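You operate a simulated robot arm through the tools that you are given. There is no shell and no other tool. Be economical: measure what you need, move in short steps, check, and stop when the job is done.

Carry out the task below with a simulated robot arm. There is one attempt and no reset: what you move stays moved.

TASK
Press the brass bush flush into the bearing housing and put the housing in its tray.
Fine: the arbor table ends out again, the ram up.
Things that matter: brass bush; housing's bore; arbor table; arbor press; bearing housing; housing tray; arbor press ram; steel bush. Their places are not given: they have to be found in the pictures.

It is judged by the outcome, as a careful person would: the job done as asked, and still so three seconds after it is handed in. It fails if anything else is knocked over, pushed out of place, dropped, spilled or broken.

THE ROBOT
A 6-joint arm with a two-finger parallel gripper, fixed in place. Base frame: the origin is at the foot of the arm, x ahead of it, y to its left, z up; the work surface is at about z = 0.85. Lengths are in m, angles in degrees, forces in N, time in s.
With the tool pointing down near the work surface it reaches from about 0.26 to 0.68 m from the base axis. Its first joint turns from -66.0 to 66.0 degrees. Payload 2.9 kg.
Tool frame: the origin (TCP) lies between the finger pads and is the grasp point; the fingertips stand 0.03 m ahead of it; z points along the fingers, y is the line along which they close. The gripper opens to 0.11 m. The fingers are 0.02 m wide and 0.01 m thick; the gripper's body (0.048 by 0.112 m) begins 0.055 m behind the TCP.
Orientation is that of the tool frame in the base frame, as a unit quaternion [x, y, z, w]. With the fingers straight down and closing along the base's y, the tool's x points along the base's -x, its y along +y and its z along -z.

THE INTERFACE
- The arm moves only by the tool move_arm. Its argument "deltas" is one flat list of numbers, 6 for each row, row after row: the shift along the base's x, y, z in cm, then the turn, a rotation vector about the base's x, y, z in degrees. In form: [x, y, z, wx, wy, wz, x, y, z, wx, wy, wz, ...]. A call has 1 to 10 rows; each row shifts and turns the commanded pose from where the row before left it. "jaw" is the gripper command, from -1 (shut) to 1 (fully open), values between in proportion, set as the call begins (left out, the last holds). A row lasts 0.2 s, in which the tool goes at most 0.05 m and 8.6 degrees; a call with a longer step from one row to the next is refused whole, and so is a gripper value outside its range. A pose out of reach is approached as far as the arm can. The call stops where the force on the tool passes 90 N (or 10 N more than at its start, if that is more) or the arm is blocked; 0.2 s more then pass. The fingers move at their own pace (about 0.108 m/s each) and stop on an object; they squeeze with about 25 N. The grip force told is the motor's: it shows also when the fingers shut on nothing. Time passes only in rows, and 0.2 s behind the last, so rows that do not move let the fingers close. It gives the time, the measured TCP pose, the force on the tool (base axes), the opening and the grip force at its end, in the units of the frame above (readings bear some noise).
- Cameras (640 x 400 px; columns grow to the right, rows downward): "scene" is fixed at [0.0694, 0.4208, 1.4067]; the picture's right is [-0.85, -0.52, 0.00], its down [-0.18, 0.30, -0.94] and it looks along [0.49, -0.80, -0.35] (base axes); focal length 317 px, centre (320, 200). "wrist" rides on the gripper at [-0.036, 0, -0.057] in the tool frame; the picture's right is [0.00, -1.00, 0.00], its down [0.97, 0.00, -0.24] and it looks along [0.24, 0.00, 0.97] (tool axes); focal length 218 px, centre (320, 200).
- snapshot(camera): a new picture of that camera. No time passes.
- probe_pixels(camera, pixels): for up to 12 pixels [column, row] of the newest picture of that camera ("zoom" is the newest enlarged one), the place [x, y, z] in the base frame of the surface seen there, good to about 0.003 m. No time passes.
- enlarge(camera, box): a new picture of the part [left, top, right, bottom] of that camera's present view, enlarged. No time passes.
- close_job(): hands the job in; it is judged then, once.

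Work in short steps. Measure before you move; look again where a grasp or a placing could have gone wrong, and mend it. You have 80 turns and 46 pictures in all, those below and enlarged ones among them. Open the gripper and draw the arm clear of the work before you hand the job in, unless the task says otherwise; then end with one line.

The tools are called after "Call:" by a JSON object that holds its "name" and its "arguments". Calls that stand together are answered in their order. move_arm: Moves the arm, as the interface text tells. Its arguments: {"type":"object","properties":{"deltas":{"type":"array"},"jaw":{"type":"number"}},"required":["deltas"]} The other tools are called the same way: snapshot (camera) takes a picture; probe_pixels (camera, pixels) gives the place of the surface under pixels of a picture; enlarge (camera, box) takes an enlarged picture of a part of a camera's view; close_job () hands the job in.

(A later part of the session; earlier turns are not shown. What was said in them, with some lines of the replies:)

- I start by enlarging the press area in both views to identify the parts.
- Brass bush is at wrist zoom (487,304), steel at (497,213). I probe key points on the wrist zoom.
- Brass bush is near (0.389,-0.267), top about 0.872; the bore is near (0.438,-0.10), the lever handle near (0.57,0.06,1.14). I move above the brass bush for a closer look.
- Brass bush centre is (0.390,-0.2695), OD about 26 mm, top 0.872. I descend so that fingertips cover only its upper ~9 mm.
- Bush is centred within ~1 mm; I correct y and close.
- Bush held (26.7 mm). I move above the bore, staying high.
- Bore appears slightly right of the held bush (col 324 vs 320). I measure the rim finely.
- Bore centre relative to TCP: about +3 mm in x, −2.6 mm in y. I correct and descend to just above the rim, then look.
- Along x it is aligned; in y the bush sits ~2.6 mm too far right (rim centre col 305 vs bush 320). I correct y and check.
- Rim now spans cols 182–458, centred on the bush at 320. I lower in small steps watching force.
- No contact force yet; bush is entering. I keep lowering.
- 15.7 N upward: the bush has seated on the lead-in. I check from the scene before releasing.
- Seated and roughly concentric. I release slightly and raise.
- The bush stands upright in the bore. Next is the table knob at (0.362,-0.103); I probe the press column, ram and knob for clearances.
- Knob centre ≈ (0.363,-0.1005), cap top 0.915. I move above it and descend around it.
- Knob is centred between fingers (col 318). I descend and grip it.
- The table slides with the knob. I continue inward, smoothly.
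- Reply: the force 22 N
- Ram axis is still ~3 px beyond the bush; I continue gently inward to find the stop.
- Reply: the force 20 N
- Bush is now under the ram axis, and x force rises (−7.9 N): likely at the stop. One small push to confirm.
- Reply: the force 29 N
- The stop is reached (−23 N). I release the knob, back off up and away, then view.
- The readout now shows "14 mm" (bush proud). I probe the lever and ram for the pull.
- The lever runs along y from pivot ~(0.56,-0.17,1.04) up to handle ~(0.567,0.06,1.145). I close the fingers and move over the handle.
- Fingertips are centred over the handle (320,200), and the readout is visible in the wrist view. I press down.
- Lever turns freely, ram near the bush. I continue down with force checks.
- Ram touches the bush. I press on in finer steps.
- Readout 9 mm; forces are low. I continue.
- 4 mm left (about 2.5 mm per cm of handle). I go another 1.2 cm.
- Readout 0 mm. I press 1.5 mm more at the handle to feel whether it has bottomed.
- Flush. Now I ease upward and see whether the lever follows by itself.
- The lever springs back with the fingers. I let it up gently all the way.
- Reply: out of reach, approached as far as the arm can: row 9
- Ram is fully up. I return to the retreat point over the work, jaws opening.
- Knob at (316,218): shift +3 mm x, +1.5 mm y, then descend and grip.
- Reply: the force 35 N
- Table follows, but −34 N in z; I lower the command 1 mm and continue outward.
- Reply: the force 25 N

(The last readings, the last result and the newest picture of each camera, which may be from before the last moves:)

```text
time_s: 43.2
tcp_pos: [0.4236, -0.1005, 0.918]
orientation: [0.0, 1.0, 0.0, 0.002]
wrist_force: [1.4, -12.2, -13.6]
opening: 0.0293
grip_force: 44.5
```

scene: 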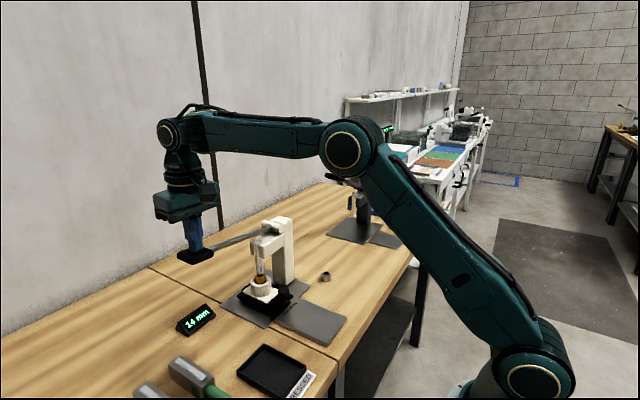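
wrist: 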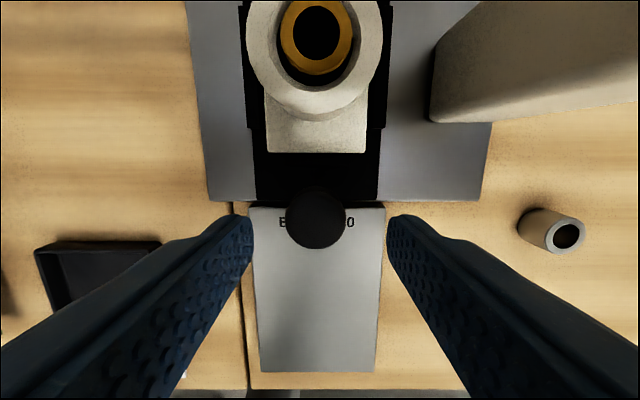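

Going well; 6 cm more to the out stop (knob at ~0.362).

Call:
{"name": "move_arm", "arguments": {"deltas": [-0.8, 0, 0, 0, 0, 0, -0.8, 0, 0, 0, 0, 0, -0.8, 0, 0, 0, 0, 0, -0.8, 0, 0, 0, 0, 0, -0.8, 0, 0, 0, 0, 0, -0.8, 0, 0, 0, 0, 0, -0.6, 0, 0, 0, 0, 0]}}

Call:
{"name": "move_arm", "arguments": {"deltas": [-0.4, 0, 0, 0, 0, 0, -0.3, 0, 0, 0, 0, 0]}}

```text
time_s: 44.8
tcp_pos: [0.3704, -0.1, 0.9162]
orientation: [0.0, 1.0, 0.0, 0.0]
wrist_force: [1.5, -14.0, -4.4]
opening: 0.0293
grip_force: 45.4
```

```text
time_s: 45.4
tcp_pos: [0.3634, -0.0992, 0.9171]
orientation: [-0.001, 1.0, -0.001, 0.002]
wrist_force: [2.0, -13.2, 15.8]
opening: 0.0294
grip_force: 44.4
```

Call:
{"name": "move_arm", "arguments": {"deltas": [-0.2, 0, 0, 0, 0, 0, -0.2, 0, 0, 0, 0, 0]}}

```text
time_s: 46.0
tcp_pos: [0.3624, -0.1003, 0.9167]
orientation: [-0.001, 1.0, -0.001, 0.005]
wrist_force: [23.0, -15.3, -8.6]
opening: 0.0293
grip_force: 44.5
```

At the out stop (+23 N). I release, rise, and move over the housing with jaws open for its 53 mm boss.

Call:
{"name": "move_arm", "arguments": {"deltas": [0.1, 0, 0, 0, 0, 0, 0, 0, 0, 0, 0, 0], "jaw": 0.45}}

Call:
{"name": "move_arm", "arguments": {"deltas": [0, 0, 4, 0, 0, 0, 1.5, 0, 3, 0, 0, 0, 3, 0, 0, 0, 0, 0, 3, 0, 0, 0, 0, 0, 0, 0, 0, 0, 0, 0]}}

Call:
{"name": "snapshot", "arguments": {"camera": "wrist"}}

```text
time_s: 46.6
tcp_pos: [0.3594, -0.0979, 0.9153]
orientation: [0.0, 1.0, 0.001, -0.001]
wrist_force: [-0.2, -0.1, 1.0]
opening: 0.0799
grip_force: 0.1
```

```text
time_s: 47.8
tcp_pos: [0.4355, -0.0993, 0.9861]
orientation: [0.0, 1.0, -0.001, 0.001]
wrist_force: [0.3, 0.1, 0.7]
opening: 0.0797
grip_force: 0.1
```

```text
6 pictures are left
```

wrist: 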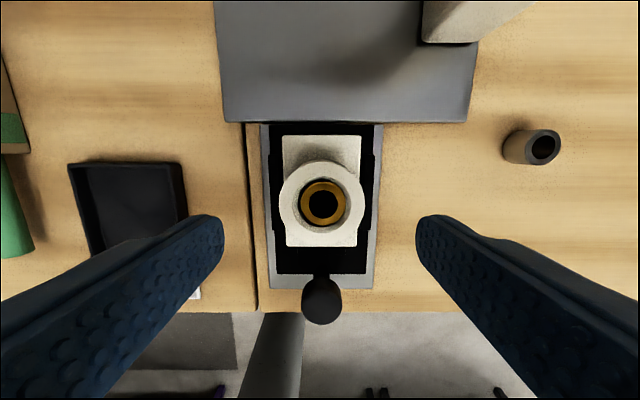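

Boss at (321,204) is well centred under the TCP. I probe the tray edges and housing while here.

Call:
{"name": "probe_pixels", "arguments": {"camera": "wrist", "pixels": [[71, 166], [180, 166], [78, 205], [184, 205], [125, 163], [125, 172], [125, 220], [88, 248], [290, 240], [352, 240], [290, 140], [322, 190]]}}

```text
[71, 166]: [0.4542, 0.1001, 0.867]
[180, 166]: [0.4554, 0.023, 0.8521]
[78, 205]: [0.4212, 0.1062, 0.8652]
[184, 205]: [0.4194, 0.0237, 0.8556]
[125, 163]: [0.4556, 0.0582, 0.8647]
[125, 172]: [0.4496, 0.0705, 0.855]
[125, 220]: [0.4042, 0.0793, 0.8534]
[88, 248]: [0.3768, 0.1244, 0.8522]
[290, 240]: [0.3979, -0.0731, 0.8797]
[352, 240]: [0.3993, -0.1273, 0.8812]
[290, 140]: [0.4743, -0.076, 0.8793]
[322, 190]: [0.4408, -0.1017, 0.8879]
```

Call:
{"name": "probe_pixels", "arguments": {"camera": "wrist", "pixels": [[304, 204], [339, 204], [322, 184], [322, 223], [285, 204], [357, 204], [322, 204]]}}

Call:
{"name": "enlarge", "arguments": {"camera": "wrist", "box": [260, 150, 380, 250]}}

```text
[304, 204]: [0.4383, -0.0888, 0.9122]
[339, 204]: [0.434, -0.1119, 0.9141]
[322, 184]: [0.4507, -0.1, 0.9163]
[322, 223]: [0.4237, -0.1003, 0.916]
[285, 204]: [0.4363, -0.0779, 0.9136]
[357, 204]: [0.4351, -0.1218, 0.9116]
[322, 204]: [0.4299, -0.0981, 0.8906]
```

```text
4.00 times, centred on (320, 200) of wrist
```

zoom: 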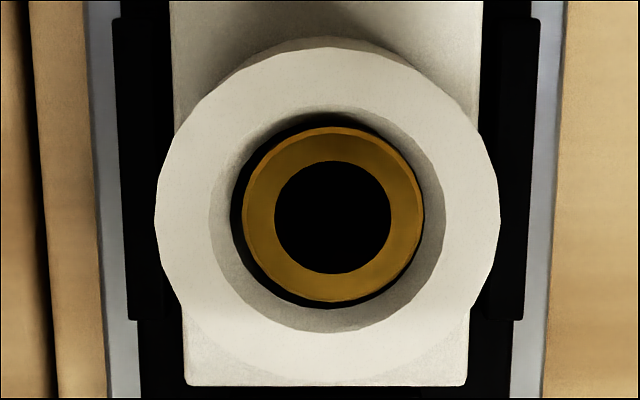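

The bush is flush (0.913 vs rim 0.912). I descend to grip the boss above its flange.

Call:
{"name": "move_arm", "arguments": {"deltas": [0, -0.05, -2.5, 0, 0, 0, 0.1, 0, -2.3, 0, 0, 0, 0, 0, -1.9, 0, 0, 0, 0, 0, 0, 0, 0, 0]}}

Call:
{"name": "move_arm", "arguments": {"deltas": [0, 0, 0, 0, 0, 0, 0, 0, 0, 0, 0, 0, 0, 0, 0, 0, 0, 0], "jaw": -1}}

Call:
{"name": "move_arm", "arguments": {"deltas": [0, 0, 1, 0, 0, 0, 0, 0, 1, 0, 0, 0, 0, 0, 2, 0, 0, 0, 0, 0, 2, 0, 0, 0, 0, 0, 0, 0, 0, 0]}}

Call:
{"name": "snapshot", "arguments": {"camera": "scene"}}

```text
time_s: 48.8
tcp_pos: [0.4368, -0.0997, 0.9225]
orientation: [-0.001, 1.0, 0.0, 0.001]
wrist_force: [0.6, 0.6, 0.2]
opening: 0.08
grip_force: 0.1
```

```text
time_s: 49.6
tcp_pos: [0.4359, -0.1008, 0.9209]
orientation: [0.001, 1.0, 0.0, 0.0]
wrist_force: [1.0, -10.6, -2.6]
opening: 0.0537
grip_force: 25.2
```

```text
time_s: 50.8
tcp_pos: [0.4352, -0.0993, 0.981]
orientation: [0.0, 1.0, 0.0, 0.0]
wrist_force: [-0.3, 0.2, -3.6]
opening: 0.0534
grip_force: 25.1
```

```text
4 pictures are left
```

scene: 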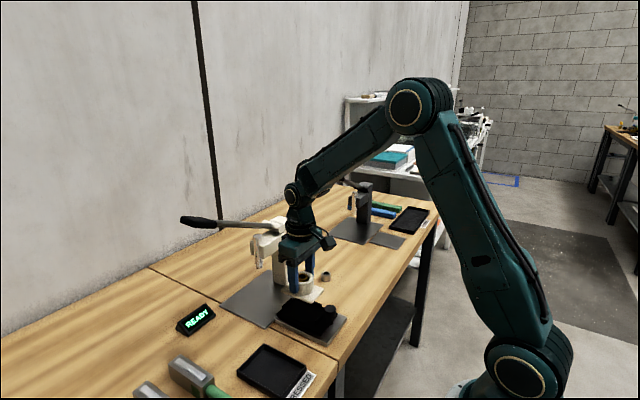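

Housing lifted, table out, readout READY. I probe the tray's corners in this scene view.

Call:
{"name": "probe_pixels", "arguments": {"camera": "scene", "pixels": [[266, 346], [305, 371], [238, 373], [276, 397], [270, 370], [258, 352], [286, 358], [291, 385], [257, 386]]}}

```text
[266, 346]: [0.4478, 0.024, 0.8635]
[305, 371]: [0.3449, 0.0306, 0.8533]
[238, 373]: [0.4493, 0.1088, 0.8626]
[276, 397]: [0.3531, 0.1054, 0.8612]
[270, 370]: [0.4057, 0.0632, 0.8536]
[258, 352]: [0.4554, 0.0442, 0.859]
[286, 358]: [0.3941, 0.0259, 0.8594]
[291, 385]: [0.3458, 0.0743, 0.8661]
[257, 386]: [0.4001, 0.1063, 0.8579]
```

Tray centre ≈ (0.402,0.065). I carry the housing over it.

Call:
{"name": "move_arm", "arguments": {"deltas": [-0.85, 4.1, 0, 0, 0, 0, -0.85, 4.1, 0, 0, 0, 0, -0.85, 4.1, 0, 0, 0, 0, -0.85, 4.2, 0, 0, 0, 0, 0, 0, 0, 0, 0, 0]}}

Call:
{"name": "move_arm", "arguments": {"deltas": [0, 0, -1.5, 0, 0, 0, 0, 0, -1.5, 0, 0, 0, 0, 0, -1, 0, 0, 0, 0, 0, 0, 0, 0, 0]}}

Call:
{"name": "snapshot", "arguments": {"camera": "wrist"}}

```text
time_s: 52.0
tcp_pos: [0.4006, 0.0661, 0.9784]
orientation: [0.001, 1.0, -0.001, 0.001]
wrist_force: [0.2, 0.1, -3.8]
opening: 0.0536
grip_force: 25.1
```

```text
time_s: 53.0
tcp_pos: [0.4008, 0.0659, 0.9395]
orientation: [-0.001, 1.0, 0.0, 0.001]
wrist_force: [0.3, 0.5, -4.2]
opening: 0.0534
grip_force: 24.7
```

```text
3 pictures are left
```

wrist: 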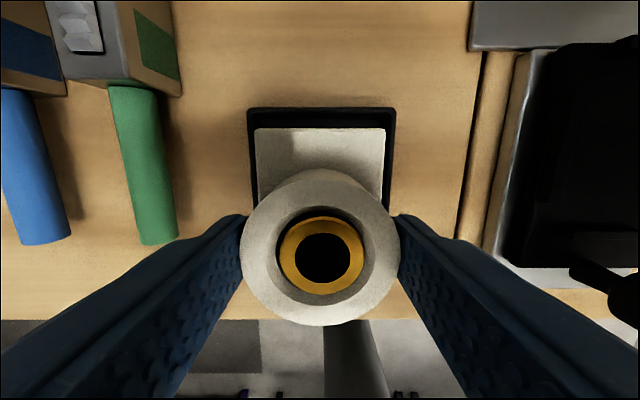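

Flange is centred in the tray (321 vs 322). I lower until contact.

Call:
{"name": "move_arm", "arguments": {"deltas": [0, 0, -1, 0, 0, 0, 0, 0, -0.7, 0, 0, 0, 0, 0, -0.4, 0, 0, 0]}}

Call:
{"name": "move_arm", "arguments": {"deltas": [0, 0, -0.2, 0, 0, 0, 0, 0, -0.2, 0, 0, 0]}}

```text
time_s: 53.8
tcp_pos: [0.3994, 0.0647, 0.9184]
orientation: [-0.001, 1.0, 0.001, 0.001]
wrist_force: [0.2, -0.3, -4.7]
opening: 0.0536
grip_force: 24.9
```

```text
time_s: 54.4
tcp_pos: [0.4003, 0.0649, 0.9141]
orientation: [0.001, 1.0, 0.0, 0.001]
wrist_force: [0.5, 0.0, -3.9]
opening: 0.0535
grip_force: 24.8
```

Call:
{"name": "move_arm", "arguments": {"deltas": [0, 0, -0.2, 0, 0, 0, 0, 0, -0.2, 0, 0, 0]}}

Call:
{"name": "move_arm", "arguments": {"deltas": [0, 0, -0.15, 0, 0, 0, 0, 0, -0.15, 0, 0, 0]}}

```text
time_s: 55.0
tcp_pos: [0.4008, 0.0644, 0.9105]
orientation: [-0.001, 1.0, -0.001, 0.001]
wrist_force: [0.0, -0.9, -4.4]
opening: 0.0536
grip_force: 24.8
```

```text
time_s: 55.6
tcp_pos: [0.4014, 0.0643, 0.9065]
orientation: [0.0, 1.0, 0.0, 0.002]
wrist_force: [-0.3, 0.3, -4.3]
opening: 0.0535
grip_force: 25.1
```

Call:
{"name": "move_arm", "arguments": {"deltas": [0, 0, -0.15, 0, 0, 0, 0, 0, -0.1, 0, 0, 0]}}

```text
time_s: 56.2
tcp_pos: [0.4025, 0.0647, 0.9047]
orientation: [0.0, 1.0, -0.001, 0.001]
wrist_force: [0.3, -0.2, -3.3]
opening: 0.0532
grip_force: 24.6
```

Call:
{"name": "move_arm", "arguments": {"deltas": [0, 0, -0.15, 0, 0, 0, 0, 0, 0, 0, 0, 0]}}

Call:
{"name": "move_arm", "arguments": {"deltas": [0, 0, -0.15, 0, 0, 0, 0, 0, 0, 0, 0, 0]}}

```text
time_s: 56.8
tcp_pos: [0.4019, 0.0656, 0.9028]
orientation: [0.0, 1.0, 0.0, 0.001]
wrist_force: [-0.8, 0.7, 1.5]
opening: 0.0533
grip_force: 24.8
```

```text
time_s: 57.4
tcp_pos: [0.4013, 0.0638, 0.903]
orientation: [0.0, 1.0, 0.0, 0.002]
wrist_force: [-7.3, -1.6, 19.7]
opening: 0.0535
grip_force: 25.0
```

Seated on the tray floor (force turned to +20 N). I release and withdraw upward.

Call:
{"name": "move_arm", "arguments": {"deltas": [0, 0, 0.1, 0, 0, 0, 0, 0, 0, 0, 0, 0], "jaw": 0.25}}

Call:
{"name": "move_arm", "arguments": {"deltas": [0, 0, 2, 0, 0, 0, 0, 0, 4, 0, 0, 0, 0, 0, 4.5, 0, 0, 0, 0, 0, 4.5, 0, 0, 0, -1, 0, 4.5, 0, 0, 0, -2, 0, 4, 0, 0, 0]}}

Call:
{"name": "enlarge", "arguments": {"camera": "scene", "box": [170, 190, 370, 400]}}

Call:
{"name": "snapshot", "arguments": {"camera": "wrist"}}

```text
time_s: 58.0
tcp_pos: [0.4013, 0.0638, 0.9039]
orientation: [0.0, 1.0, 0.0, 0.001]
wrist_force: [-0.6, -0.1, -1.0]
opening: 0.0689
grip_force: 0.0
```

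```text
time_s: 59.4
tcp_pos: [0.3721, 0.0643, 1.1393]
orientation: [-0.001, 1.0, 0.0, 0.001]
wrist_force: [-0.1, 0.0, 1.4]
opening: 0.0689
grip_force: 0.0
```

```text
1.90 times, centred on (270, 295) of scene
```

zoom: 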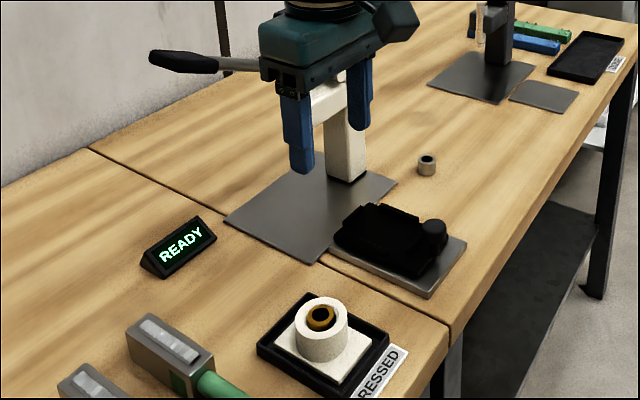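

```text
1 pictures are left
```

wrist: 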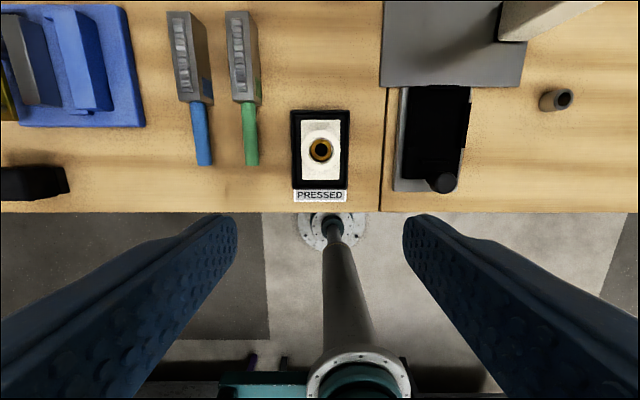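

The housing lies flat in the PRESSED tray with the bush flush, the table is out, the ram is up and the steel bush is untouched. I open the gripper, draw clear and hand in.

Call:
{"name": "move_arm", "arguments": {"deltas": [-2, 0, 3, 0, 0, 0, -2, 0, 3, 0, 0, 0], "jaw": 1}}

Call:
{"name": "close_job", "arguments": {}}

```text
time_s: 60.0
tcp_pos: [0.332, 0.0645, 1.1997]
orientation: [0.0, 1.0, 0.001, 0.001]
wrist_force: [-0.5, 0.6, -0.7]
opening: 0.11
grip_force: 0.0
```

```text
The job is handed in.
```

The brass bush is pressed flush into the housing (press readout 0 mm), the housing is in the PRESSED tray, the arbor table is out, the ram is up, and the job is handed in.
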